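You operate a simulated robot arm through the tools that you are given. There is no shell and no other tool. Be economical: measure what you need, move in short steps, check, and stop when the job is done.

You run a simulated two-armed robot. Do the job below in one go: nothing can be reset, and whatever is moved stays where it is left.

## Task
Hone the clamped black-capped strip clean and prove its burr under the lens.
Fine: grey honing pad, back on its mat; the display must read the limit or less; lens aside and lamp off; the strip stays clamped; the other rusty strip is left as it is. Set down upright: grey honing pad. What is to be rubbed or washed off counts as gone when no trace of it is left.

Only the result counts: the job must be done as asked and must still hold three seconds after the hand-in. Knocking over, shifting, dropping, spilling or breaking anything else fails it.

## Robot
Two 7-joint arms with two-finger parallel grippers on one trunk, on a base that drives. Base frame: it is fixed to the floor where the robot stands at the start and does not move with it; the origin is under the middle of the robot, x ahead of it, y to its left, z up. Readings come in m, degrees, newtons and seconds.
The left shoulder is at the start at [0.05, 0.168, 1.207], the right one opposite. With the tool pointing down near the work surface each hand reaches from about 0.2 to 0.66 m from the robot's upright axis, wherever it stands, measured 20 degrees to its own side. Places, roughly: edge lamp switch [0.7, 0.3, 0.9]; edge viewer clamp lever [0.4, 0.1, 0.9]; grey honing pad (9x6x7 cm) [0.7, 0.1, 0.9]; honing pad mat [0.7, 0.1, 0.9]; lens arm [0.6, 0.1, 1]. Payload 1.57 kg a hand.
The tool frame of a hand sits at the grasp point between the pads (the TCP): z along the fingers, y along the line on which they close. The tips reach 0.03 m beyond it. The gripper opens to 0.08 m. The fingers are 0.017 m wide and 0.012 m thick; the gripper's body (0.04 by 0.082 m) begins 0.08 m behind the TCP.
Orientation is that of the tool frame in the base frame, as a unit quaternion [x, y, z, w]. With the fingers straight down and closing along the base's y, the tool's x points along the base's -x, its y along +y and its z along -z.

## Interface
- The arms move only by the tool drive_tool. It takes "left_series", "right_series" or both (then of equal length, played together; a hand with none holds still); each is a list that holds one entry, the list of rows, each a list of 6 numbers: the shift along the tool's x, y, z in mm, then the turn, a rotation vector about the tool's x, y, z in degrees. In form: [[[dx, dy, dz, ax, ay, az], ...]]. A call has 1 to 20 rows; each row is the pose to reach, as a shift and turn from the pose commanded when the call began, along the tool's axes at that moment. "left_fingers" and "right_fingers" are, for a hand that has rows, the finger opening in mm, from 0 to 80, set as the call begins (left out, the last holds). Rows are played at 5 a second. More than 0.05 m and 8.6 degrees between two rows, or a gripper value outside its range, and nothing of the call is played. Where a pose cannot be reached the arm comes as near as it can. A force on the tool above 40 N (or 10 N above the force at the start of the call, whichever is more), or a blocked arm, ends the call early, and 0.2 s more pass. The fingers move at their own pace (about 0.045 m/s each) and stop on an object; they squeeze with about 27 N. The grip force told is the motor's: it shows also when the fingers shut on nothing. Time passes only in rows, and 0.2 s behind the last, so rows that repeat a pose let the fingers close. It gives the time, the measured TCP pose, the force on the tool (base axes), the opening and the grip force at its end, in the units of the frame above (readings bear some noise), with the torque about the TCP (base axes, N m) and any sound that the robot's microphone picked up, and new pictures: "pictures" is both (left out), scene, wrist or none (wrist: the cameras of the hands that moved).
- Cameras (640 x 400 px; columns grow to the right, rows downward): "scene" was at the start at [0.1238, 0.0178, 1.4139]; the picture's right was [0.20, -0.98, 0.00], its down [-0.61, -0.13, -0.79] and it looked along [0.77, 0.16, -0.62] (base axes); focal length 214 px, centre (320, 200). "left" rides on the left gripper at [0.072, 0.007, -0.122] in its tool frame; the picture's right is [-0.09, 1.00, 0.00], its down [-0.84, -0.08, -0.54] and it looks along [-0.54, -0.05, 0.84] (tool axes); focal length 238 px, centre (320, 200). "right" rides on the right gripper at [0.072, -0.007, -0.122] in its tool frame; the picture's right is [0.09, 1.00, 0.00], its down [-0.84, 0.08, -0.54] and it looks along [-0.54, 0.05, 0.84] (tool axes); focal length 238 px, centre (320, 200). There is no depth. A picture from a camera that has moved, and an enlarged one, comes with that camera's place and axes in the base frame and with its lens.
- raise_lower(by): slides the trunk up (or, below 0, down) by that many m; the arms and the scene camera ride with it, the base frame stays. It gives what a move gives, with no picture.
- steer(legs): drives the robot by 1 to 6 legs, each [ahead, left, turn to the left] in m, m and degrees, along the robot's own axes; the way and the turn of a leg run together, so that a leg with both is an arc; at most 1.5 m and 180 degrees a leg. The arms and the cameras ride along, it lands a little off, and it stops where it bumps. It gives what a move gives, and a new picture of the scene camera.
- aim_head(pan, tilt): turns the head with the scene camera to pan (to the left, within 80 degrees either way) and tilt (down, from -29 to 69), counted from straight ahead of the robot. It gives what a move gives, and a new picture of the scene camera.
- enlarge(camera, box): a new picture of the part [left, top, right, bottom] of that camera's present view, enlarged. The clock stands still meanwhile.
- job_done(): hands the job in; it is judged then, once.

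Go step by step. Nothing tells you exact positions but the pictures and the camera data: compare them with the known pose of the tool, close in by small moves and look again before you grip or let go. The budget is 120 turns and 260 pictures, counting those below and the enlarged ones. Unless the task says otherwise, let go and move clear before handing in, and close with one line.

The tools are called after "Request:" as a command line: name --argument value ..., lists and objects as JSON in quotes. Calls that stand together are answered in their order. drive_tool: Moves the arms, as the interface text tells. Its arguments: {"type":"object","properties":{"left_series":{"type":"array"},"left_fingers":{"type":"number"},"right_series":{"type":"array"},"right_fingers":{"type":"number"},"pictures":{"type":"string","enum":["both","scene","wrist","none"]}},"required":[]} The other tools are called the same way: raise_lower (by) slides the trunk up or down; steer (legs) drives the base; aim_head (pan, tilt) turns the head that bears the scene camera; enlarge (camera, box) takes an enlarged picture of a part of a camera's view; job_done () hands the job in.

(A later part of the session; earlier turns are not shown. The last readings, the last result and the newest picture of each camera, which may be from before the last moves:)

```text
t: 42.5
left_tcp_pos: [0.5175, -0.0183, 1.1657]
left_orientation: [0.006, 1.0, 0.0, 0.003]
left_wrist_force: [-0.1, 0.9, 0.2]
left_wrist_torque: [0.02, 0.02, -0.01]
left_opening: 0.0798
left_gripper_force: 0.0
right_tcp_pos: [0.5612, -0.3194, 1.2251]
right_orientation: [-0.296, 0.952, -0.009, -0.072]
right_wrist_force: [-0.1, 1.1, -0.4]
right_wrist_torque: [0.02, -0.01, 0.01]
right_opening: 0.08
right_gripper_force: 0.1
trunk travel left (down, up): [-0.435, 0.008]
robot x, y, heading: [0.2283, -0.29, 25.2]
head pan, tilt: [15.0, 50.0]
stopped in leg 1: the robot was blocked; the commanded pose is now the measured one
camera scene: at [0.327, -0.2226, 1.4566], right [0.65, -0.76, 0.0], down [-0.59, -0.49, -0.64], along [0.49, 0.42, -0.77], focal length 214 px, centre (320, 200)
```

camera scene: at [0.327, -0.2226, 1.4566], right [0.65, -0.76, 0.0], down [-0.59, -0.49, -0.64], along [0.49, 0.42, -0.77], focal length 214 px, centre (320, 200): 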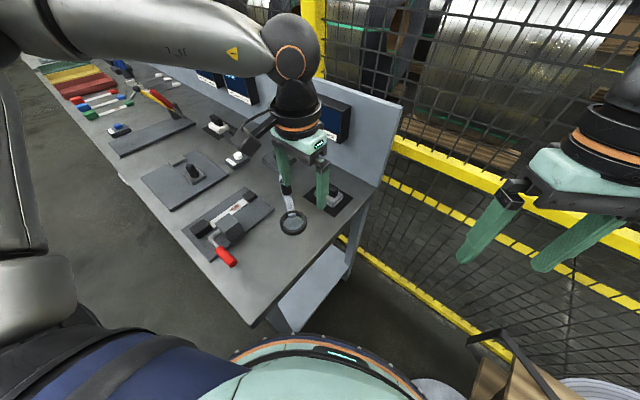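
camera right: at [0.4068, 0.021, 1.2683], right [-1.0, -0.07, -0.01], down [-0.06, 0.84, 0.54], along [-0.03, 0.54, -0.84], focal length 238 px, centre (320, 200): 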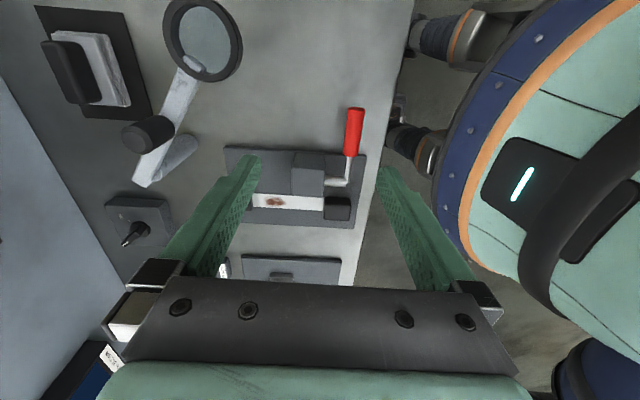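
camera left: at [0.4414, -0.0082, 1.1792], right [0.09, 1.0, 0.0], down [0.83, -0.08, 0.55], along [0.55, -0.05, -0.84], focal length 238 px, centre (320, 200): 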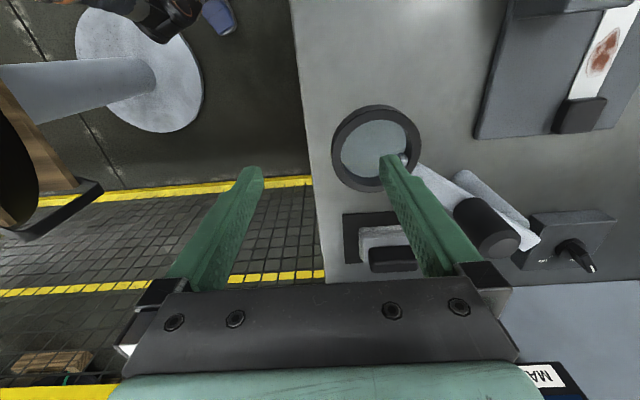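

I'll look at what is touching the base.

Request:
drive_tool --right_series '[[[0, 0, 0, 0, -8, 0], [0, 0, 0, 0, -16, 0], [0, 0, 0, 0, -24, 0], [0, 0, 0, 0, -32, 0], [0, 0, 0, 0, -40, 0]]]' --pictures "wrist"

Request:
enlarge --camera "left" --box '[0, 0, 320, 200]'

```text
t: 43.7
left_tcp_pos: [0.5192, -0.0187, 1.1658]
left_orientation: [0.007, 1.0, -0.001, 0.003]
left_wrist_force: [0.0, -0.8, 0.1]
left_wrist_torque: [0.01, -0.01, 0.02]
left_opening: 0.0797
left_gripper_force: 0.1
right_tcp_pos: [0.5757, -0.307, 1.2447]
right_orientation: [-0.281, 0.92, 0.093, 0.257]
right_wrist_force: [0.2, 0.9, 0.6]
right_wrist_torque: [0.01, -0.01, 0.04]
right_opening: 0.0799
right_gripper_force: 0.0
right hand out of reach, approached as far as the arm can: row 5
trunk travel left (down, up): [-0.435, 0.008]
robot x, y, heading: [0.2323, -0.2915, 25.3]
head pan, tilt: [15.0, 50.0]
camera right: at [0.4774, -0.3854, 1.3089], right [-0.63, 0.78, -0.02], down [0.32, 0.29, 0.9], along [0.71, 0.56, -0.43], focal length 238 px, centre (320, 200)
```

right: 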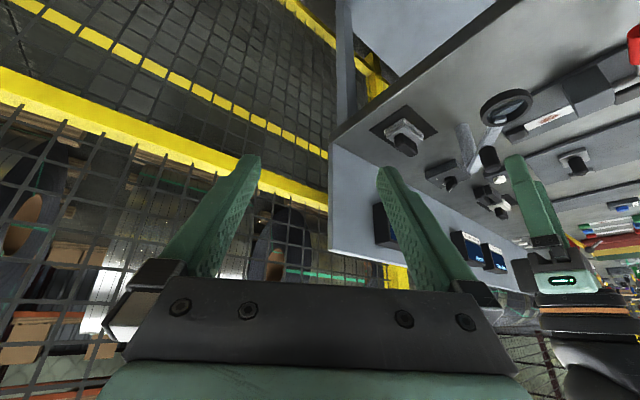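

```text
2.00 times, centred on (160, 100) of left
camera zoom: at [0.4467, -0.0112, 1.2897], right [0.1, 0.99, 0.0], down [0.83, -0.09, 0.54], along [0.54, -0.06, -0.84], focal length 477 px, centre (640, 400)
```

zoom: 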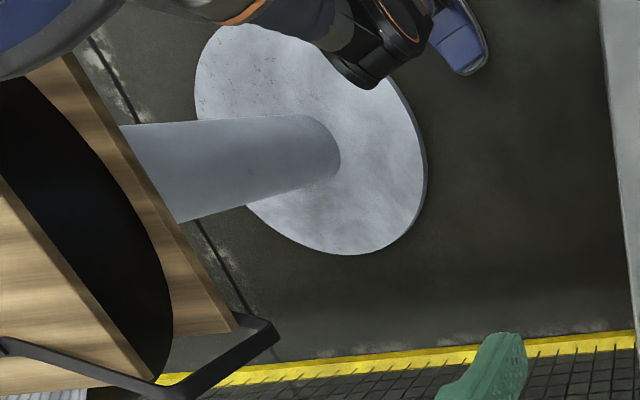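

The right front caster is against (or on) the spool stand's disc. I'll move away from it, up-left and back.

Request:
steer --legs '[[-0.027, 0.046, 0]]'

Request:
enlarge --camera "left" --box '[160, 0, 320, 100]'

```text
t: 44.8
left_tcp_pos: [0.4674, 0.0074, 1.1684]
left_orientation: [0.005, 1.0, 0.0, 0.004]
left_wrist_force: [0.2, 0.3, -0.5]
left_wrist_torque: [-0.02, 0.03, 0.0]
left_opening: 0.0797
left_gripper_force: 0.0
right_tcp_pos: [0.5254, -0.2808, 1.2452]
right_orientation: [-0.282, 0.919, 0.091, 0.259]
right_wrist_force: [-0.7, 0.7, 0.1]
right_wrist_torque: [0.01, 0.0, -0.01]
right_opening: 0.08
right_gripper_force: 0.0
trunk travel left (down, up): [-0.435, 0.008]
robot x, y, heading: [0.1806, -0.2619, 25.5]
head pan, tilt: [15.0, 50.0]
camera scene: at [0.2765, -0.1962, 1.4569], right [0.65, -0.76, 0.0], down [-0.58, -0.5, -0.64], along [0.49, 0.42, -0.77], focal length 214 px, centre (320, 200)
```

scene: 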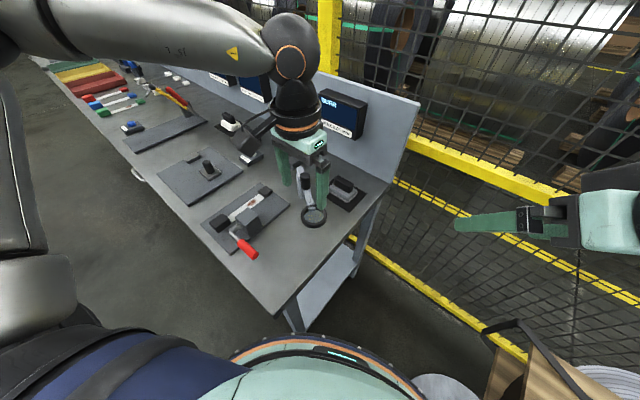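

```text
4.00 times, centred on (240, 50) of left
camera zoom: at [0.395, 0.0149, 1.2907], right [0.1, 0.99, 0.0], down [0.83, -0.08, 0.55], along [0.55, -0.06, -0.84], focal length 953 px, centre (640, 800)
```

zoom: 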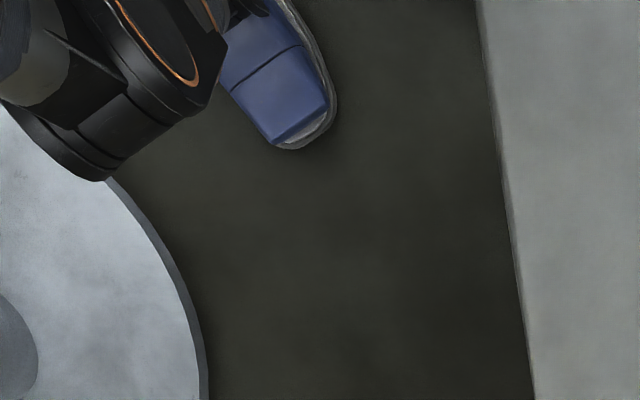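

Freed. I'll turn right to about heading 8° and inch forward a little.

Request:
steer --legs '[[0, 0, -17], [0.025, 0.012, 0]]'

```text
t: 46.8
left_tcp_pos: [0.5398, -0.0915, 1.169]
left_orientation: [0.151, 0.989, -0.001, 0.004]
left_wrist_force: [-0.4, -0.7, -0.6]
left_wrist_torque: [-0.01, -0.01, 0.0]
left_opening: 0.08
left_gripper_force: 0.0
right_tcp_pos: [0.5096, -0.384, 1.2447]
right_orientation: [-0.143, 0.951, 0.053, 0.27]
right_wrist_force: [-0.1, 0.0, 0.2]
right_wrist_torque: [-0.01, 0.04, 0.0]
right_opening: 0.0801
right_gripper_force: 0.0
trunk travel left (down, up): [-0.435, 0.008]
robot x, y, heading: [0.1878, -0.2656, 8.4]
head pan, tilt: [15.0, 50.0]
stopped in leg 2: the robot was blocked; the commanded pose is now the measured one
camera scene: at [0.2974, -0.2313, 1.457], right [0.4, -0.92, 0.0], down [-0.7, -0.31, -0.64], along [0.59, 0.26, -0.77], focal length 214 px, centre (320, 200)
```

scene: 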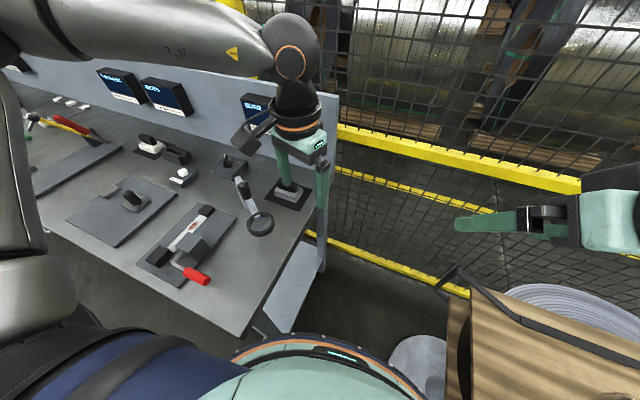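

I'm at (0.188, -0.266), heading 8.4°, with the pad 24° to the left at 0.63 m. I'll rotate the left hand to close along x in the free space right of the bench and test it.

Request:
drive_tool --left_series '[[[-6, 1, 10, 0, 0, -8.3], [-12, 2, 20, 0, 0, -16.6], [-18, 3, 30, 0, 0, -24.9], [-24, 4, 40, 0, 0, -33.2], [-30, 5, 50, 0, 0, -41.5], [-36, 6, 55, 0, 0, -49.8], [-42, 7, 60, 0, 0, -58.1], [-48, 8, 65, 0, 0, -66.4], [-54, 9, 70, 0, 0, -74.7], [-60, 10, 75, 0, 0, -83], [-66, 12, 80, 0, 0, -91.3], [-72, 13, 90, 0, 0, -99.6], [-79, 14, 100, 0, 0, -107.2]]]'

```text
t: 49.5
left_tcp_pos: [0.5923, -0.068, 1.0809]
left_orientation: [-0.707, 0.707, -0.007, 0.002]
left_wrist_force: [-0.3, 0.3, -0.4]
left_wrist_torque: [0.03, 0.03, 0.02]
left_opening: 0.0799
left_gripper_force: 0.1
left hand out of reach, approached as far as the arm can: row 6, 7, 8, 9, 10, 11, 12, 13
right_tcp_pos: [0.5111, -0.3837, 1.2454]
right_orientation: [-0.144, 0.951, 0.053, 0.269]
right_wrist_force: [-0.4, 0.1, -0.4]
right_wrist_torque: [0.01, 0.01, -0.01]
right_opening: 0.08
right_gripper_force: 0.1
trunk travel left (down, up): [-0.435, 0.008]
robot x, y, heading: [0.1882, -0.2716, 8.3]
head pan, tilt: [15.0, 50.0]
camera scene: at [0.2972, -0.2312, 1.457], right [0.4, -0.92, 0.0], down [-0.7, -0.31, -0.64], along [0.59, 0.26, -0.77], focal length 214 px, centre (320, 200)
camera left: at [0.584, -0.1392, 1.204], right [-1.0, 0.09, -0.01], down [0.07, 0.84, 0.54], along [0.06, 0.53, -0.84], focal length 238 px, centre (320, 200)
```

scene: 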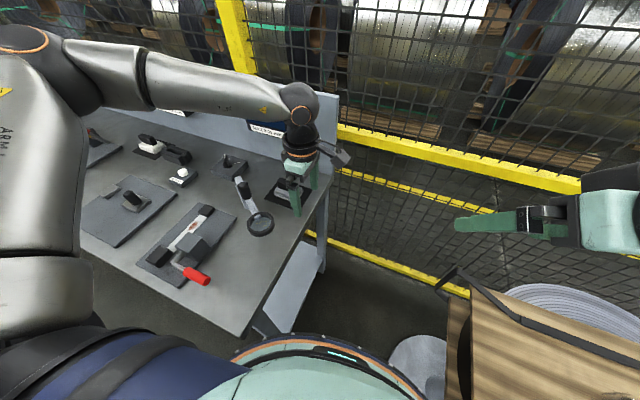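
left: 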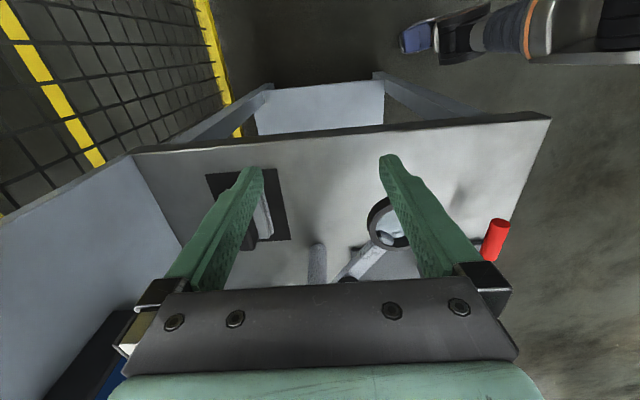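

Orientation is reached. Next I'll descend and slide in towards the pad to check reach.

Request:
drive_tool --left_series '[[[0, -20, 30, 0, 0, 0], [-10, -40, 60, 0, 0, 0], [-40, -68, 80, 0, 0, 0], [-65, -90, 88, 0, 0, 0], [-90, -110, 90, 0, 0, 0]]]'

```text
t: 50.8
left_tcp_pos: [0.6504, 0.0421, 1.0197]
left_orientation: [-0.706, 0.708, -0.006, 0.002]
left_wrist_force: [0.8, 0.4, -0.3]
left_wrist_torque: [-0.03, -0.01, 0.02]
left_opening: 0.0802
left_gripper_force: 0.1
left hand out of reach, approached as far as the arm can: row 1, 2, 3, 4, 5
right_tcp_pos: [0.5109, -0.3842, 1.2449]
right_orientation: [-0.144, 0.951, 0.052, 0.269]
right_wrist_force: [0.3, -0.2, 0.5]
right_wrist_torque: [-0.02, -0.04, 0.0]
right_opening: 0.0799
right_gripper_force: 0.1
trunk travel left (down, up): [-0.435, 0.008]
robot x, y, heading: [0.1872, -0.2714, 8.6]
head pan, tilt: [15.0, 50.0]
camera scene: at [0.2973, -0.231, 1.457], right [0.4, -0.92, 0.0], down [-0.7, -0.31, -0.64], along [0.59, 0.26, -0.77], focal length 214 px, centre (320, 200)
camera left: at [0.6425, -0.0294, 1.1432], right [-1.0, 0.1, -0.01], down [0.07, 0.84, 0.54], along [0.06, 0.53, -0.84], focal length 238 px, centre (320, 200)
```

scene: 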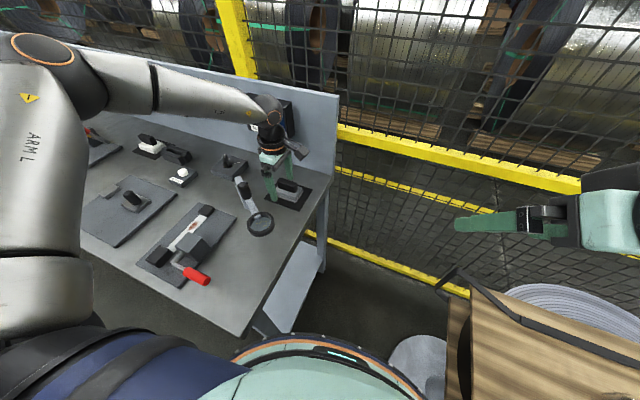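
left: 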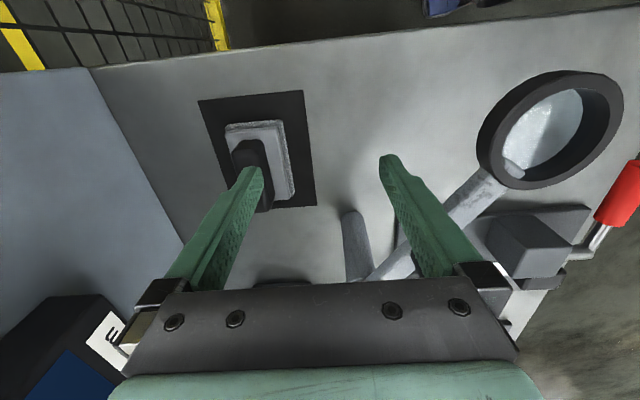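

It's close now at (0.650, 0.042, 1.020). I'll continue toward (0.725, 0.074) while staying above the handle.

Request:
drive_tool --left_series '[[[-10, -25, 10, 0, 0, 0], [-20, -50, 20, 0, 0, 0], [-32, -75, 32, 0, 0, 0], [-32, -75, 32, 0, 0, 0]]]' --pictures "wrist"

```text
t: 51.8
left_tcp_pos: [0.6669, 0.0877, 1.0189]
left_orientation: [-0.706, 0.708, -0.004, 0.001]
left_wrist_force: [-0.9, 1.2, 0.2]
left_wrist_torque: [0.01, 0.02, 0.01]
left_opening: 0.08
left_gripper_force: 0.0
left hand out of reach, approached as far as the arm can: row 1, 2, 3, 4
right_tcp_pos: [0.5105, -0.3837, 1.245]
right_orientation: [-0.144, 0.951, 0.052, 0.269]
right_wrist_force: [0.0, -0.2, -0.5]
right_wrist_torque: [-0.04, -0.01, -0.03]
right_opening: 0.08
right_gripper_force: 0.1
trunk travel left (down, up): [-0.435, 0.008]
robot x, y, heading: [0.1836, -0.2679, 8.5]
head pan, tilt: [15.0, 50.0]
camera left: at [0.6587, 0.0166, 1.1427], right [-1.0, 0.1, -0.01], down [0.08, 0.84, 0.54], along [0.06, 0.54, -0.84], focal length 238 px, centre (320, 200)
```

left: 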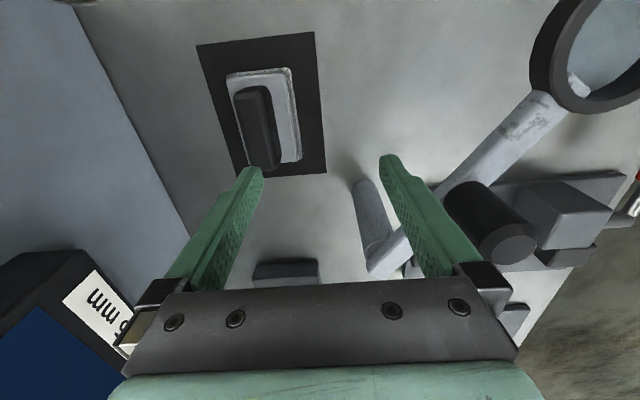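

This yaw shortens the reach. I'll rotate back to the natural yaw (closing along y) clear of the lens and see how far that goes.

Request:
drive_tool --left_series '[[[30, 0, -10, 0, 0, 0], [60, 0, -20, 0, 0, 8], [60, 0, -20, 0, 0, 16], [60, 0, -20, 0, 0, 24], [60, 0, -20, 0, 0, 32], [60, 0, -20, 0, 0, 40], [60, 0, -20, 0, 0, 48], [60, 0, -20, 0, 0, 56], [60, 0, -20, 0, 0, 64], [60, 0, -20, 0, 0, 72], [60, 0, -20, 0, 0, 80], [60, 0, -20, 0, 0, 88], [60, 0, -10, 0, 0, 90], [50, -20, 10, 0, 0, 90], [35, -40, 20, 0, 0, 90], [20, -58, 24, 0, 0, 90]]]' --pictures "both"

```text
t: 55.1
left_tcp_pos: [0.6674, 0.0833, 1.0236]
left_orientation: [0.002, 1.0, -0.003, 0.005]
left_wrist_force: [-0.2, 0.5, 0.3]
left_wrist_torque: [-0.01, 0.03, 0.02]
left_opening: 0.0799
left_gripper_force: 0.0
left hand out of reach, approached as far as the arm can: row 1, 2, 3, 4, 5, 6, 7, 8, 9, 10, 11, 12, 13, 14, 15, 16
right_tcp_pos: [0.5108, -0.3838, 1.2453]
right_orientation: [-0.144, 0.951, 0.053, 0.269]
right_wrist_force: [-0.6, -0.5, -0.2]
right_wrist_torque: [0.0, 0.02, 0.0]
right_opening: 0.0797
right_gripper_force: 0.0
trunk travel left (down, up): [-0.435, 0.008]
robot x, y, heading: [0.186, -0.2659, 8.6]
head pan, tilt: [15.0, 50.0]
camera scene: at [0.2972, -0.2311, 1.457], right [0.4, -0.92, 0.0], down [-0.7, -0.31, -0.64], along [0.59, 0.26, -0.77], focal length 214 px, centre (320, 200)
camera left: at [0.5951, 0.0914, 1.1463], right [0.1, 1.0, 0.0], down [0.83, -0.08, 0.55], along [0.55, -0.06, -0.83], focal length 238 px, centre (320, 200)
```

scene: 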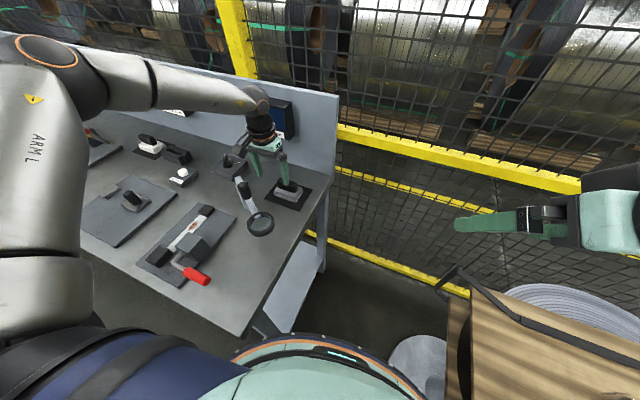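
left: 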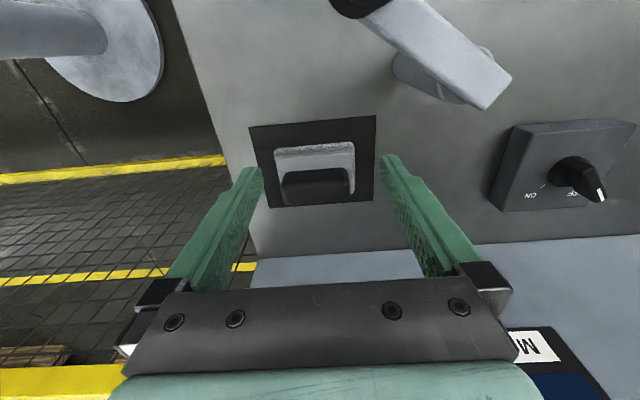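

Same limit with either yaw, so yaw is not the cause. I'll look closely at the pad to get the handle's exact ends and height.

Request:
enlarge --camera "left" --box '[240, 100, 400, 220]'

Request:
drive_tool --left_series '[[[0, -8, 15, 0, 0, 0], [-10, -8, 30, 0, 0, 0], [-25, -8, 42, 0, 0, 0], [-40, -8, 42, 0, 0, 0]]]' --pictures "wrist"

```text
3.33 times, centred on (320, 160) of left
camera zoom: at [0.5951, 0.0914, 1.1463], right [0.1, 1.0, 0.0], down [0.83, -0.08, 0.55], along [0.55, -0.06, -0.83], focal length 794 px, centre (320, 333)
```

zoom: 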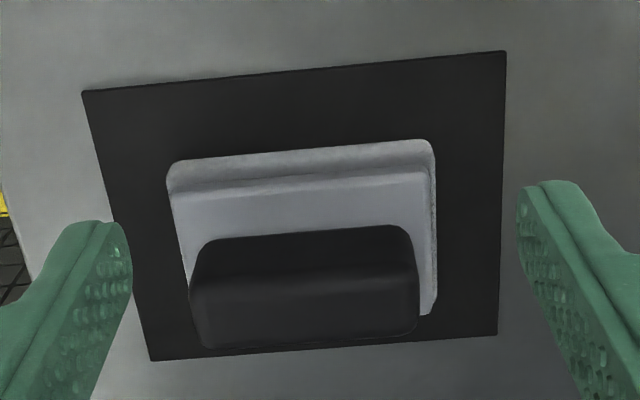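

```text
t: 56.1
left_tcp_pos: [0.6608, 0.0878, 1.0077]
left_orientation: [0.002, 1.0, -0.001, 0.004]
left_wrist_force: [0.4, -0.5, 0.5]
left_wrist_torque: [-0.01, 0.01, -0.01]
left_opening: 0.0801
left_gripper_force: 0.0
left hand out of reach, approached as far as the arm can: row 1, 2, 3, 4
right_tcp_pos: [0.5119, -0.3849, 1.2471]
right_orientation: [-0.144, 0.951, 0.053, 0.269]
right_wrist_force: [-0.7, -0.5, 0.7]
right_wrist_torque: [0.0, -0.01, 0.01]
right_opening: 0.08
right_gripper_force: 0.0
trunk travel left (down, up): [-0.435, 0.008]
robot x, y, heading: [0.1867, -0.2684, 8.7]
head pan, tilt: [15.0, 50.0]
camera left: at [0.5875, 0.0936, 1.1306], right [0.1, 1.0, 0.0], down [0.83, -0.08, 0.55], along [0.55, -0.06, -0.84], focal length 238 px, centre (320, 200)
```

left: 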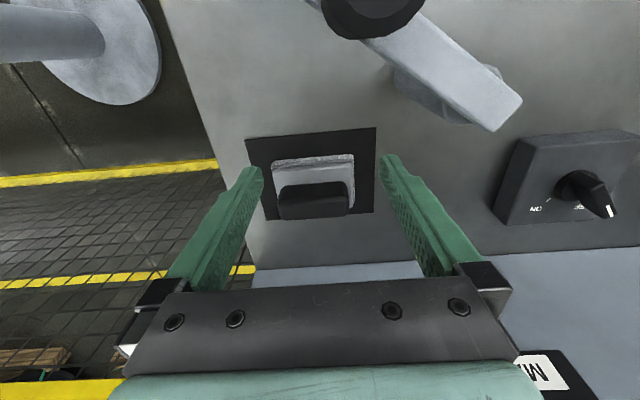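

Even going down is limited, so the shoulder is likely too high. I'll lift the hand, lower the trunk, and try again.

Request:
drive_tool --left_series '[[[0, -15, -30, 0, 0, 0], [0, -30, -60, 0, 0, 0], [0, -40, -90, 0, 0, 0], [0, -40, -120, 0, 0, 0]]]' --pictures "none"

Request:
raise_lower --by -0.12

Request:
drive_tool --left_series '[[[-15, 0, 0, 0, 0, 0], [-30, 5, 10, 0, 0, 0], [-45, 10, 15, 0, 0, 0], [-60, 15, 20, 0, 0, 0]]]' --pictures "wrist"

```text
t: 57.1
left_tcp_pos: [0.6572, 0.0461, 1.1281]
left_orientation: [0.001, 1.0, -0.002, 0.005]
left_wrist_force: [0.1, -0.1, -0.6]
left_wrist_torque: [0.01, 0.01, 0.01]
left_opening: 0.0801
left_gripper_force: 0.0
right_tcp_pos: [0.5104, -0.384, 1.2451]
right_orientation: [-0.144, 0.95, 0.053, 0.27]
right_wrist_force: [-0.6, -0.9, 0.8]
right_wrist_torque: [0.04, 0.0, 0.0]
right_opening: 0.0799
right_gripper_force: 0.0
trunk travel left (down, up): [-0.435, 0.008]
robot x, y, heading: [0.1942, -0.2683, 8.4]
head pan, tilt: [15.0, 50.0]
```

```text
t: 58.6
left_tcp_pos: [0.6596, 0.0476, 1.0076]
left_orientation: [0.001, 1.0, -0.002, 0.004]
left_wrist_force: [-0.4, 0.9, 0.2]
left_wrist_torque: [0.01, 0.02, 0.01]
left_opening: 0.0798
left_gripper_force: 0.1
right_tcp_pos: [0.5103, -0.3837, 1.1262]
right_orientation: [-0.144, 0.951, 0.053, 0.27]
right_wrist_force: [0.2, -0.2, -0.3]
right_wrist_torque: [0.03, 0.01, 0.01]
right_opening: 0.08
right_gripper_force: 0.0
trunk travel left (down, up): [-0.315, 0.128]
robot x, y, heading: [0.1889, -0.2684, 8.8]
head pan, tilt: [15.0, 50.0]
```

```text
t: 59.6
left_tcp_pos: [0.6907, 0.0714, 0.9921]
left_orientation: [0.001, 1.0, -0.002, 0.004]
left_wrist_force: [-0.2, -0.1, 0.0]
left_wrist_torque: [0.0, 0.02, 0.03]
left_opening: 0.08
left_gripper_force: 0.1
left hand out of reach, approached as far as the arm can: row 3, 4
right_tcp_pos: [0.5106, -0.3843, 1.1262]
right_orientation: [-0.144, 0.951, 0.053, 0.27]
right_wrist_force: [0.2, 0.3, 0.6]
right_wrist_torque: [0.02, 0.03, -0.02]
right_opening: 0.0802
right_gripper_force: 0.1
trunk travel left (down, up): [-0.315, 0.128]
robot x, y, heading: [0.1878, -0.266, 8.4]
head pan, tilt: [15.0, 50.0]
camera left: at [0.6179, 0.0784, 1.1146], right [0.1, 1.0, 0.0], down [0.83, -0.08, 0.55], along [0.55, -0.06, -0.84], focal length 238 px, centre (320, 200)
```

left: 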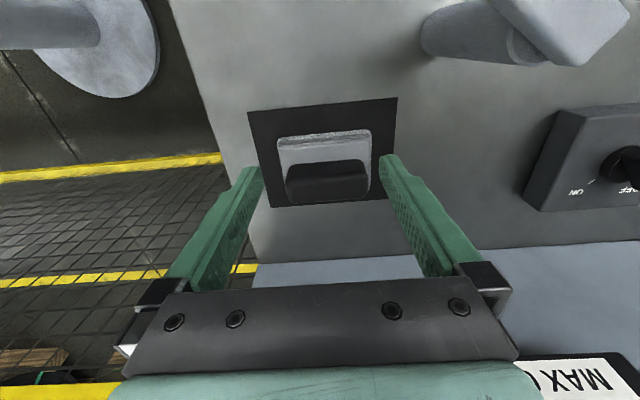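

Lowering the trunk does extend the reach. I'll lift, rotate to close along x, and lower the trunk another 10 cm.

Request:
drive_tool --left_series '[[[5, -10, -40, 0, 0, 0], [10, -20, -80, 0, 0, -8], [15, -30, -105, 0, 0, -16], [15, -30, -105, 0, 0, -24], [15, -30, -105, 0, 0, -32], [15, -30, -105, 0, 0, -40], [15, -30, -105, 0, 0, -48], [15, -30, -105, 0, 0, -56], [15, -30, -105, 0, 0, -64], [15, -30, -105, 0, 0, -72], [15, -30, -105, 0, 0, -80], [15, -30, -105, 0, 0, -88], [15, -30, -105, 0, 0, -90]]]' --pictures "none"

Request:
raise_lower --by -0.1

```text
t: 62.5
left_tcp_pos: [0.6742, 0.0402, 1.097]
left_orientation: [-0.707, 0.707, -0.004, 0.002]
left_wrist_force: [-0.5, 0.5, 0.5]
left_wrist_torque: [-0.01, 0.01, 0.02]
left_opening: 0.0801
left_gripper_force: 0.1
right_tcp_pos: [0.5107, -0.3828, 1.126]
right_orientation: [-0.143, 0.951, 0.052, 0.27]
right_wrist_force: [-0.5, -0.5, 0.3]
right_wrist_torque: [0.03, 0.05, -0.01]
right_opening: 0.0801
right_gripper_force: 0.1
trunk travel left (down, up): [-0.315, 0.128]
robot x, y, heading: [0.1844, -0.268, 8.6]
head pan, tilt: [15.0, 50.0]
```

```text
t: 63.8
left_tcp_pos: [0.6741, 0.04, 0.9968]
left_orientation: [-0.706, 0.708, -0.005, 0.002]
left_wrist_force: [-0.9, 0.7, 0.1]
left_wrist_torque: [0.01, -0.03, -0.01]
left_opening: 0.0799
left_gripper_force: 0.0
right_tcp_pos: [0.5093, -0.3846, 1.0248]
right_orientation: [-0.144, 0.951, 0.052, 0.27]
right_wrist_force: [-0.2, 0.2, 1.0]
right_wrist_torque: [0.02, -0.01, 0.0]
right_opening: 0.0801
right_gripper_force: 0.1
trunk travel left (down, up): [-0.215, 0.228]
robot x, y, heading: [0.1867, -0.2695, 8.0]
head pan, tilt: [15.0, 50.0]
```

Handle centre is about (0.725, 0.073), 2.2 cm thick in x, with block top at about z 0.91 and handle top at about 0.94. I'll move right above it.

Request:
drive_tool --left_series '[[[-11, -17, 0, 0, 0, 0], [-22, -34, 0, 0, 0, 0], [-33, -51, 8, 0, 0, 0], [-33, -51, 12, 0, 0, 0]]]' --pictures "both"

```text
t: 64.8
left_tcp_pos: [0.6918, 0.0803, 0.9813]
left_orientation: [-0.706, 0.708, -0.005, 0.002]
left_wrist_force: [0.3, -0.1, 0.0]
left_wrist_torque: [0.0, -0.01, 0.02]
left_opening: 0.0799
left_gripper_force: 0.1
left hand out of reach, approached as far as the arm can: row 1, 2, 3, 4
right_tcp_pos: [0.511, -0.3829, 1.0259]
right_orientation: [-0.144, 0.951, 0.053, 0.27]
right_wrist_force: [-0.3, -0.3, -0.1]
right_wrist_torque: [0.0, -0.01, -0.02]
right_opening: 0.0797
right_gripper_force: 0.1
trunk travel left (down, up): [-0.215, 0.228]
robot x, y, heading: [0.1889, -0.2662, 8.7]
head pan, tilt: [15.0, 50.0]
camera scene: at [0.2972, -0.2312, 1.237], right [0.4, -0.92, 0.0], down [-0.7, -0.31, -0.64], along [0.59, 0.26, -0.77], focal length 214 px, centre (320, 200)
camera left: at [0.6838, 0.0094, 1.105], right [-1.0, 0.1, -0.01], down [0.08, 0.84, 0.54], along [0.06, 0.54, -0.84], focal length 238 px, centre (320, 200)
```

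scene: 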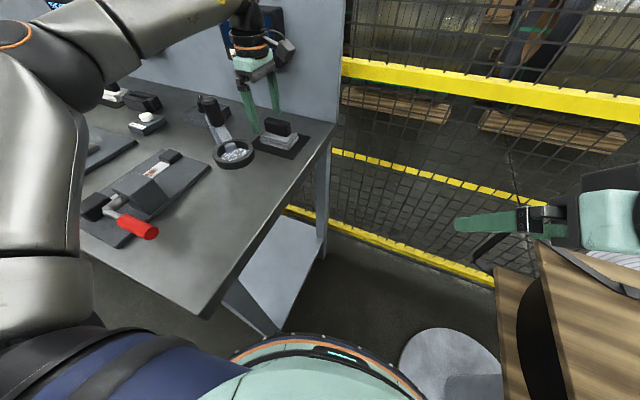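
left: 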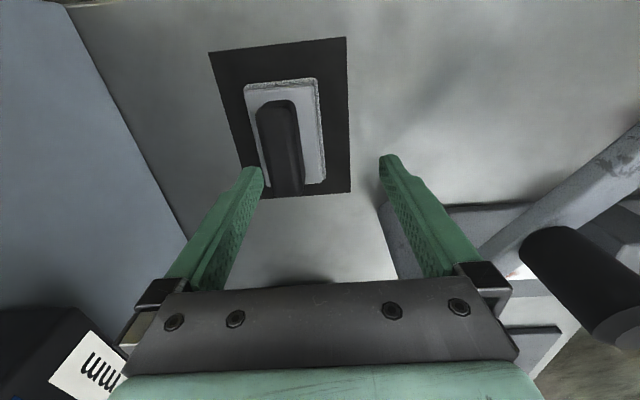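

It's still about 3 cm short. Turning the robot right brings the left shoulder closer, so I'll lift the hand and turn another 22°.

Request:
drive_tool --left_series '[[[0, 10, -40, 0, 0, 0], [10, 30, -80, 0, 0, 0], [20, 50, -120, 0, 0, 0]]]' --pictures "none"

Request:
steer --legs '[[0, 0, -22]]'

```text
t: 65.6
left_tcp_pos: [0.6402, 0.06, 1.1013]
left_orientation: [-0.706, 0.708, -0.005, 0.001]
left_wrist_force: [-0.2, -0.2, 0.5]
left_wrist_torque: [-0.01, -0.03, 0.0]
left_opening: 0.0798
left_gripper_force: 0.1
right_tcp_pos: [0.5104, -0.3844, 1.0249]
right_orientation: [-0.144, 0.951, 0.052, 0.27]
right_wrist_force: [0.0, 0.1, 0.0]
right_wrist_torque: [0.01, 0.03, 0.0]
right_opening: 0.0798
right_gripper_force: 0.2
trunk travel left (down, up): [-0.215, 0.228]
robot x, y, heading: [0.1884, -0.2671, 8.5]
head pan, tilt: [15.0, 50.0]
```

```text
t: 67.1
left_tcp_pos: [0.7301, -0.132, 1.1002]
left_orientation: [-0.559, 0.829, -0.005, 0.0]
left_wrist_force: [-1.4, -0.4, -0.5]
left_wrist_torque: [0.06, 0.01, 0.0]
left_opening: 0.08
left_gripper_force: 0.1
right_tcp_pos: [0.4447, -0.4957, 1.0266]
right_orientation: [0.038, 0.961, 0.0, 0.276]
right_wrist_force: [0.0, 0.6, -0.6]
right_wrist_torque: [0.01, -0.03, 0.02]
right_opening: 0.0802
right_gripper_force: 0.0
trunk travel left (down, up): [-0.215, 0.228]
robot x, y, heading: [0.191, -0.2682, -13.4]
head pan, tilt: [15.0, 50.0]
camera scene: at [0.3029, -0.2749, 1.237], right [0.03, -1.0, 0.0], down [-0.77, -0.02, -0.64], along [0.64, 0.02, -0.77], focal length 214 px, centre (320, 200)
```

scene: 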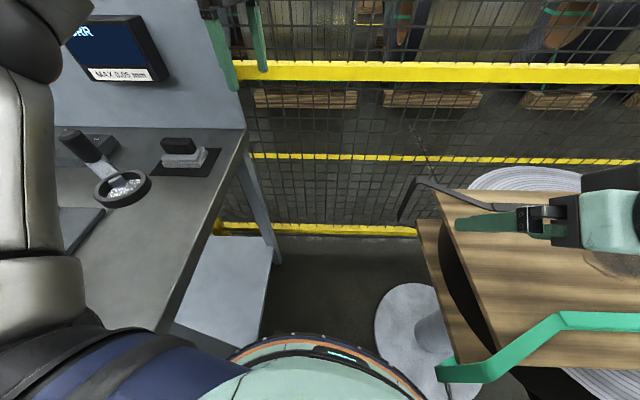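

Turned cleanly. I'll swing the hand back over the pad with the x-closing yaw.

Request:
drive_tool --left_series '[[[-35, 15, 10, 0, 0, -5], [-70, 30, 20, 0, 0, -10], [-105, 45, 30, 0, 0, -15], [-140, 60, 40, 0, 0, -20], [-167, 73, 50, 0, 0, -21.9], [-188, 81, 80, 0, 0, -21.9], [-188, 81, 105, 0, 0, -21.9]]]' --pictures "both"

```text
t: 68.7
left_tcp_pos: [0.7265, 0.0733, 0.9955]
left_orientation: [-0.707, 0.707, -0.007, -0.001]
left_wrist_force: [0.3, -0.1, 0.0]
left_wrist_torque: [0.0, -0.01, -0.02]
left_opening: 0.0802
left_gripper_force: 0.1
right_tcp_pos: [0.4456, -0.4953, 1.0252]
right_orientation: [0.038, 0.961, 0.0, 0.274]
right_wrist_force: [0.2, 0.7, -0.2]
right_wrist_torque: [-0.01, 0.03, 0.0]
right_opening: 0.0798
right_gripper_force: 0.0
trunk travel left (down, up): [-0.215, 0.228]
robot x, y, heading: [0.1897, -0.2674, -13.3]
head pan, tilt: [15.0, 50.0]
camera scene: at [0.3031, -0.2748, 1.237], right [0.03, -1.0, 0.0], down [-0.77, -0.02, -0.64], along [0.64, 0.02, -0.77], focal length 214 px, centre (320, 200)
camera left: at [0.7184, 0.0024, 1.1187], right [-1.0, 0.09, -0.01], down [0.07, 0.84, 0.54], along [0.06, 0.53, -0.84], focal length 238 px, centre (320, 200)
```

scene: 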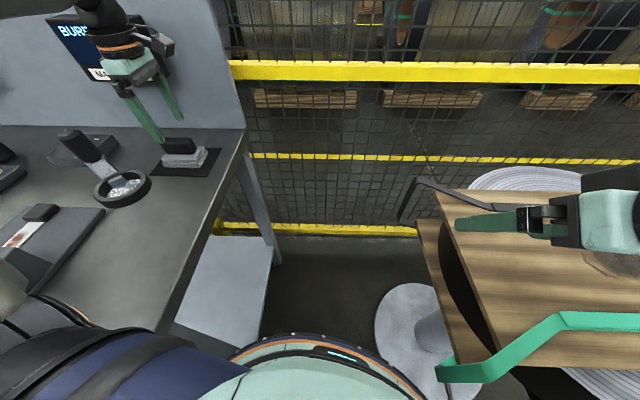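
left: 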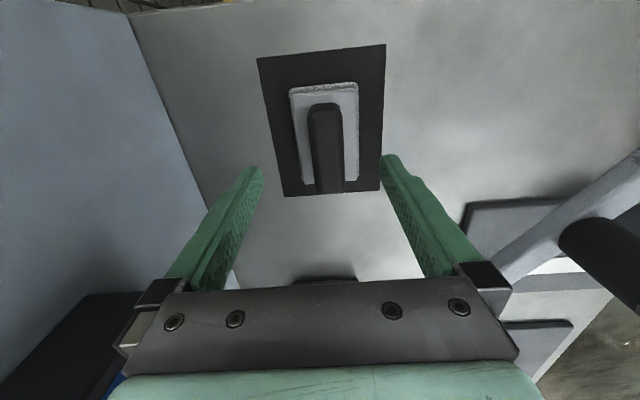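

The fingers straddle the handle nicely at (0.7265, 0.073). I'll descend to about z 0.945 and look.

Request:
drive_tool --left_series '[[[0, 0, 15, 0, 0, 0], [0, 0, 30, 0, 0, 0], [0, 0, 42, 0, 0, 0], [0, 0, 50, 0, 0, 0]]]' --pictures "wrist"

Request:
enlarge --camera "scene" --box '[60, 60, 260, 210]'

```text
t: 69.7
left_tcp_pos: [0.7266, 0.0732, 0.9455]
left_orientation: [-0.706, 0.708, -0.005, 0.0]
left_wrist_force: [-0.1, -0.1, 0.8]
left_wrist_torque: [0.03, -0.03, -0.01]
left_opening: 0.0801
left_gripper_force: 0.0
right_tcp_pos: [0.4445, -0.4961, 1.0256]
right_orientation: [0.038, 0.961, 0.001, 0.275]
right_wrist_force: [1.1, 0.1, -0.1]
right_wrist_torque: [0.01, -0.03, -0.03]
right_opening: 0.08
right_gripper_force: 0.1
trunk travel left (down, up): [-0.215, 0.228]
robot x, y, heading: [0.1885, -0.2683, -13.2]
head pan, tilt: [15.0, 50.0]
camera left: at [0.7187, 0.0019, 1.0681], right [-1.0, 0.09, -0.01], down [0.07, 0.84, 0.54], along [0.06, 0.53, -0.84], focal length 238 px, centre (320, 200)
```

left: 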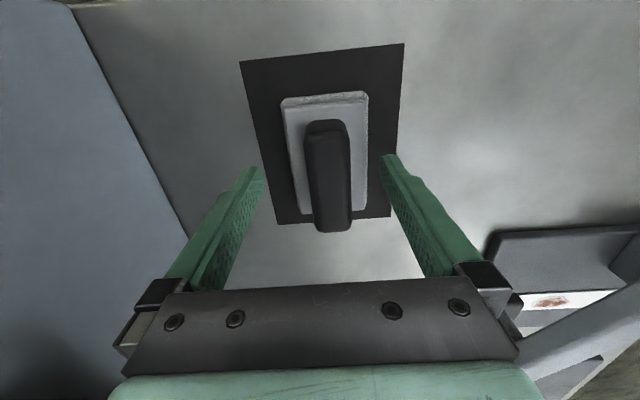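

```text
2.67 times, centred on (160, 135) of scene
camera zoom: at [0.303, -0.2748, 1.237], right [0.03, -1.0, 0.0], down [-0.77, -0.02, -0.64], along [0.64, 0.02, -0.77], focal length 572 px, centre (747, 373)
```

zoom: 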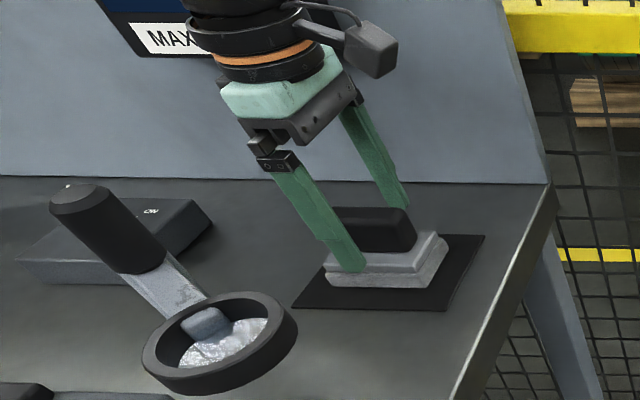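

The tips are just above the block, beside the handle. Now closing.

Request:
drive_tool --left_series '[[[0, 0, 0, 0, 0, 0], [0, 0, 0, 0, 0, 0], [0, 0, 0, 0, 0, 0], [0, 0, 0, 0, 0, 0], [0, 0, 0, 0, 0, 0], [0, 0, 0, 0, 0, 0]]]' --left_fingers 5 --pictures "wrist"

```text
t: 71.1
left_tcp_pos: [0.7255, 0.073, 0.9437]
left_orientation: [-0.707, 0.708, -0.005, 0.0]
left_wrist_force: [-1.3, 0.8, 1.3]
left_wrist_torque: [-0.03, 0.11, -0.01]
left_opening: 0.0251
left_gripper_force: 27.4
right_tcp_pos: [0.4441, -0.4955, 1.0259]
right_orientation: [0.039, 0.961, 0.001, 0.275]
right_wrist_force: [0.9, 0.1, -0.3]
right_wrist_torque: [0.0, 0.07, -0.01]
right_opening: 0.0801
right_gripper_force: 0.1
trunk travel left (down, up): [-0.215, 0.228]
robot x, y, heading: [0.1876, -0.2671, -13.1]
head pan, tilt: [15.0, 50.0]
camera left: at [0.7185, 0.0017, 1.0686], right [-1.0, 0.09, -0.01], down [0.08, 0.84, 0.54], along [0.06, 0.53, -0.84], focal length 238 px, centre (320, 200)
```

left: 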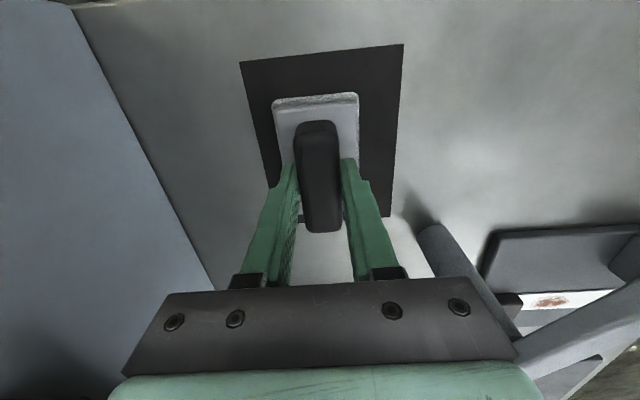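

Gripped (25 mm). I'll lift and carry it behind the lens post (x about 0.70) towards the strip, keeping above the switch.

Request:
drive_tool --left_series '[[[0, 0, -25, 0, 0, 0], [0, 0, -50, 0, 0, 0], [0, 0, -85, 0, 0, 0], [-35, 5, -90, 0, 0, 0], [-70, 10, -90, 0, 0, 0], [-110, 15, -90, 0, 0, 0], [-150, 25, -90, 0, 0, 0], [-190, 45, -90, 0, 0, 0], [-210, 75, -90, 0, 0, 0], [-215, 110, -90, 0, 0, 0], [-215, 150, -90, 0, 0, 0], [-215, 190, -90, 0, 0, 0], [-215, 220, -90, 0, 0, 0]]]' --pictures "none"

Request:
aim_head --pan 65 --tilt 40

```text
t: 73.9
left_tcp_pos: [0.5039, 0.2882, 1.0318]
left_orientation: [-0.706, 0.708, -0.004, -0.001]
left_wrist_force: [-0.3, -0.7, -0.3]
left_wrist_torque: [0.0, 0.0, -0.01]
left_opening: 0.025
left_gripper_force: 26.9
right_tcp_pos: [0.444, -0.496, 1.0253]
right_orientation: [0.038, 0.961, 0.0, 0.275]
right_wrist_force: [0.6, 0.5, -0.4]
right_wrist_torque: [0.02, 0.03, -0.01]
right_opening: 0.0799
right_gripper_force: 0.1
trunk travel left (down, up): [-0.215, 0.228]
robot x, y, heading: [0.1861, -0.2664, -13.2]
head pan, tilt: [15.0, 50.0]
```

```text
t: 75.1
left_tcp_pos: [0.5069, 0.2887, 1.0311]
left_orientation: [-0.707, 0.707, -0.005, 0.001]
left_wrist_force: [0.4, 0.0, -1.5]
left_wrist_torque: [-0.01, 0.0, -0.04]
left_opening: 0.0253
left_gripper_force: 26.8
right_tcp_pos: [0.4448, -0.4965, 1.0261]
right_orientation: [0.038, 0.961, 0.001, 0.275]
right_wrist_force: [-0.1, -0.7, -0.5]
right_wrist_torque: [0.0, -0.02, 0.01]
right_opening: 0.0801
right_gripper_force: 0.0
trunk travel left (down, up): [-0.215, 0.228]
robot x, y, heading: [0.1877, -0.2666, -13.3]
head pan, tilt: [65.0, 40.0]
camera scene: at [0.2788, -0.2103, 1.2512], right [0.78, -0.62, 0.0], down [-0.4, -0.5, -0.77], along [0.48, 0.6, -0.64], focal length 214 px, centre (320, 200)
```

scene: 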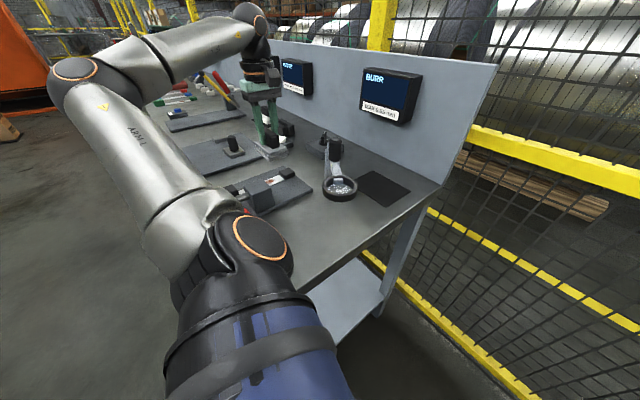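

Request:
enlarge --camera "scene" --box '[190, 90, 390, 220]'

Request:
enlarge --camera "left" --box '[100, 0, 600, 300]'

```text
3.08 times, centred on (290, 155) of scene
camera zoom: at [0.2788, -0.2103, 1.2512], right [0.78, -0.62, 0.0], down [-0.4, -0.5, -0.77], along [0.48, 0.6, -0.64], focal length 660 px, centre (412, 338)
```

zoom: 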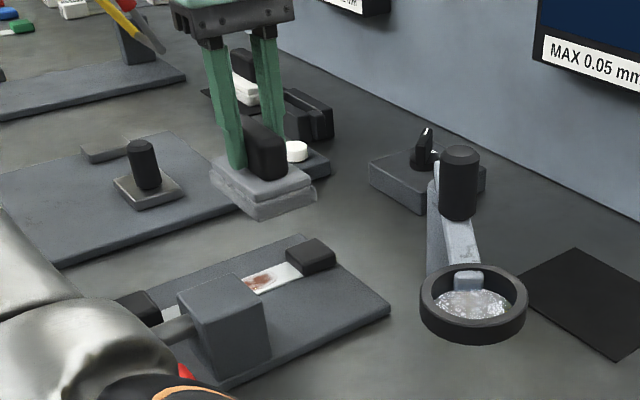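

```text
1.28 times, centred on (350, 150) of left
camera zoom: at [0.4986, 0.218, 1.155], right [-1.0, 0.09, -0.01], down [0.08, 0.84, 0.54], along [0.06, 0.53, -0.84], focal length 305 px, centre (282, 264)
```

zoom: 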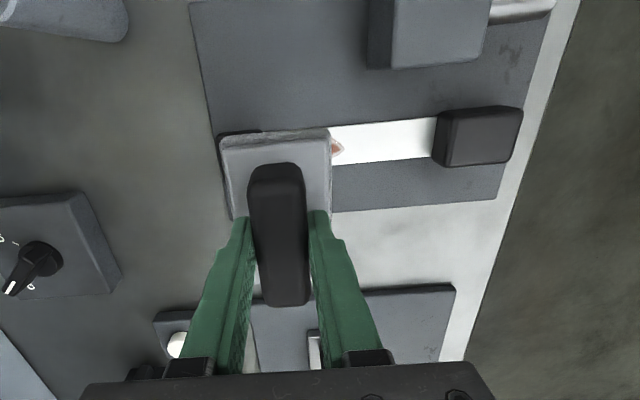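

The clamp box (top about 0.94, y < 0.222, x < 0.435) stays clear if the pad centre is at y 0.288. The strip is bare from x 0.39 to 0.518. I'll move over it and descend gently.

Request:
drive_tool --left_series '[[[0, 20, 0, 0, 0, 0], [0, 43, 0, 0, 0, 0], [0, 43, 20, 0, 0, 0], [0, 43, 40, 0, 0, 0], [0, 43, 50, 0, 0, 0]]]' --pictures "wrist"

Request:
enlarge --camera "scene" --box '[210, 110, 330, 210]'

```text
t: 76.3
left_tcp_pos: [0.4639, 0.288, 0.9808]
left_orientation: [-0.706, 0.708, -0.005, 0.001]
left_wrist_force: [0.2, 0.6, -1.4]
left_wrist_torque: [0.03, 0.0, 0.0]
left_opening: 0.0251
left_gripper_force: 26.9
right_tcp_pos: [0.4455, -0.4959, 1.0246]
right_orientation: [0.039, 0.961, 0.0, 0.275]
right_wrist_force: [-0.6, 0.9, 0.1]
right_wrist_torque: [0.01, 0.01, 0.02]
right_opening: 0.08
right_gripper_force: 0.1
trunk travel left (down, up): [-0.215, 0.228]
robot x, y, heading: [0.1857, -0.2667, -13.3]
head pan, tilt: [65.0, 40.0]
camera left: at [0.4559, 0.2174, 1.1048], right [-1.0, 0.09, -0.01], down [0.07, 0.84, 0.54], along [0.06, 0.53, -0.84], focal length 238 px, centre (320, 200)
```

left: 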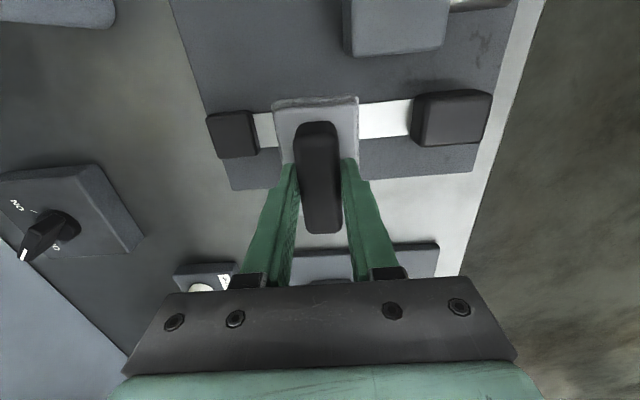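

```text
4.00 times, centred on (270, 160) of scene
camera zoom: at [0.2787, -0.2103, 1.2512], right [0.78, -0.62, 0.0], down [-0.4, -0.5, -0.77], along [0.47, 0.6, -0.64], focal length 858 px, centre (520, 360)
```

zoom: 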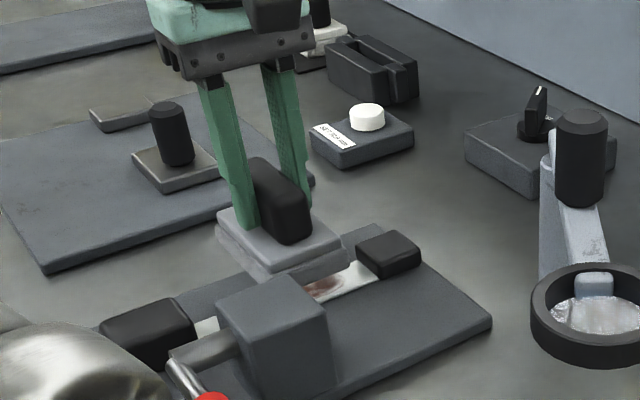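

Well placed above the strip. I'll descend slowly to contact.

Request:
drive_tool --left_series '[[[0, 0, 3, 0, 0, 0], [0, 0, 5, 0, 0, 0], [0, 0, 7, 0, 0, 0], [0, 0, 9, 0, 0, 0], [0, 0, 11, 0, 0, 0]]]' --pictures "none"

```text
t: 77.5
left_tcp_pos: [0.4626, 0.2879, 0.9695]
left_orientation: [-0.707, 0.708, -0.006, 0.0]
left_wrist_force: [0.5, 0.2, -1.4]
left_wrist_torque: [-0.02, -0.01, 0.02]
left_opening: 0.0253
left_gripper_force: 27.1
right_tcp_pos: [0.4443, -0.4952, 1.025]
right_orientation: [0.038, 0.961, 0.001, 0.275]
right_wrist_force: [-0.7, -0.1, 0.3]
right_wrist_torque: [0.03, -0.02, 0.04]
right_opening: 0.08
right_gripper_force: 0.1
trunk travel left (down, up): [-0.215, 0.228]
robot x, y, heading: [0.1854, -0.2697, -13.6]
head pan, tilt: [65.0, 40.0]
```

Request:
drive_tool --left_series '[[[0, 0, 2, 0, 0, 0], [0, 0, 4, 0, 0, 0], [0, 0, 6, 0, 0, 0]]]' --pictures "none"

Request:
enlarge --camera "scene" --box '[210, 110, 330, 210]'

```text
t: 78.3
left_tcp_pos: [0.464, 0.2873, 0.964]
left_orientation: [0.707, -0.707, 0.005, 0.0]
left_wrist_force: [0.1, -0.1, -0.9]
left_wrist_torque: [0.0, -0.02, -0.02]
left_opening: 0.025
left_gripper_force: 27.2
right_tcp_pos: [0.4451, -0.4956, 1.0253]
right_orientation: [0.039, 0.961, 0.001, 0.275]
right_wrist_force: [-0.6, -0.1, -0.5]
right_wrist_torque: [-0.02, 0.02, -0.01]
right_opening: 0.0801
right_gripper_force: 0.0
trunk travel left (down, up): [-0.215, 0.228]
robot x, y, heading: [0.185, -0.2709, -13.2]
head pan, tilt: [65.0, 40.0]
```

```text
4.00 times, centred on (270, 160) of scene
camera zoom: at [0.2787, -0.2103, 1.2512], right [0.78, -0.62, 0.0], down [-0.4, -0.5, -0.77], along [0.47, 0.6, -0.64], focal length 858 px, centre (520, 360)
```

zoom: 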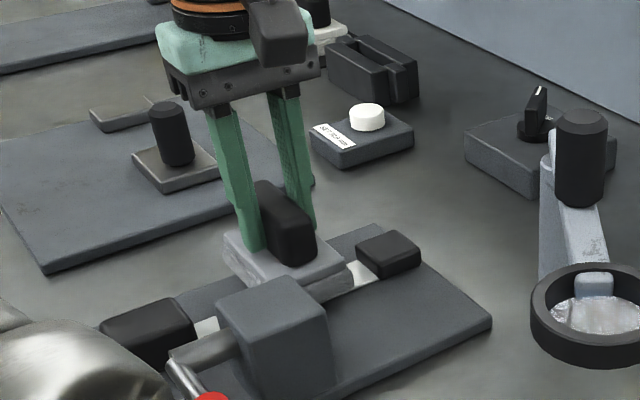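

No contact force yet; going on down in small steps.

Request:
drive_tool --left_series '[[[0, 0, 2, 0, 0, 0], [0, 0, 4, 0, 0, 0], [0, 0, 6, 0, 0, 0]]]' --pictures "none"

```text
t: 79.1
left_tcp_pos: [0.4643, 0.2877, 0.9582]
left_orientation: [-0.706, 0.708, -0.004, 0.0]
left_wrist_force: [-0.5, -0.4, -0.7]
left_wrist_torque: [0.0, -0.01, -0.01]
left_opening: 0.0254
left_gripper_force: 26.6
right_tcp_pos: [0.445, -0.496, 1.0251]
right_orientation: [0.038, 0.961, 0.0, 0.275]
right_wrist_force: [-0.1, -0.2, -0.2]
right_wrist_torque: [0.0, 0.02, -0.01]
right_opening: 0.0798
right_gripper_force: 0.0
trunk travel left (down, up): [-0.215, 0.228]
robot x, y, heading: [0.1856, -0.2701, -13.3]
head pan, tilt: [65.0, 40.0]
```

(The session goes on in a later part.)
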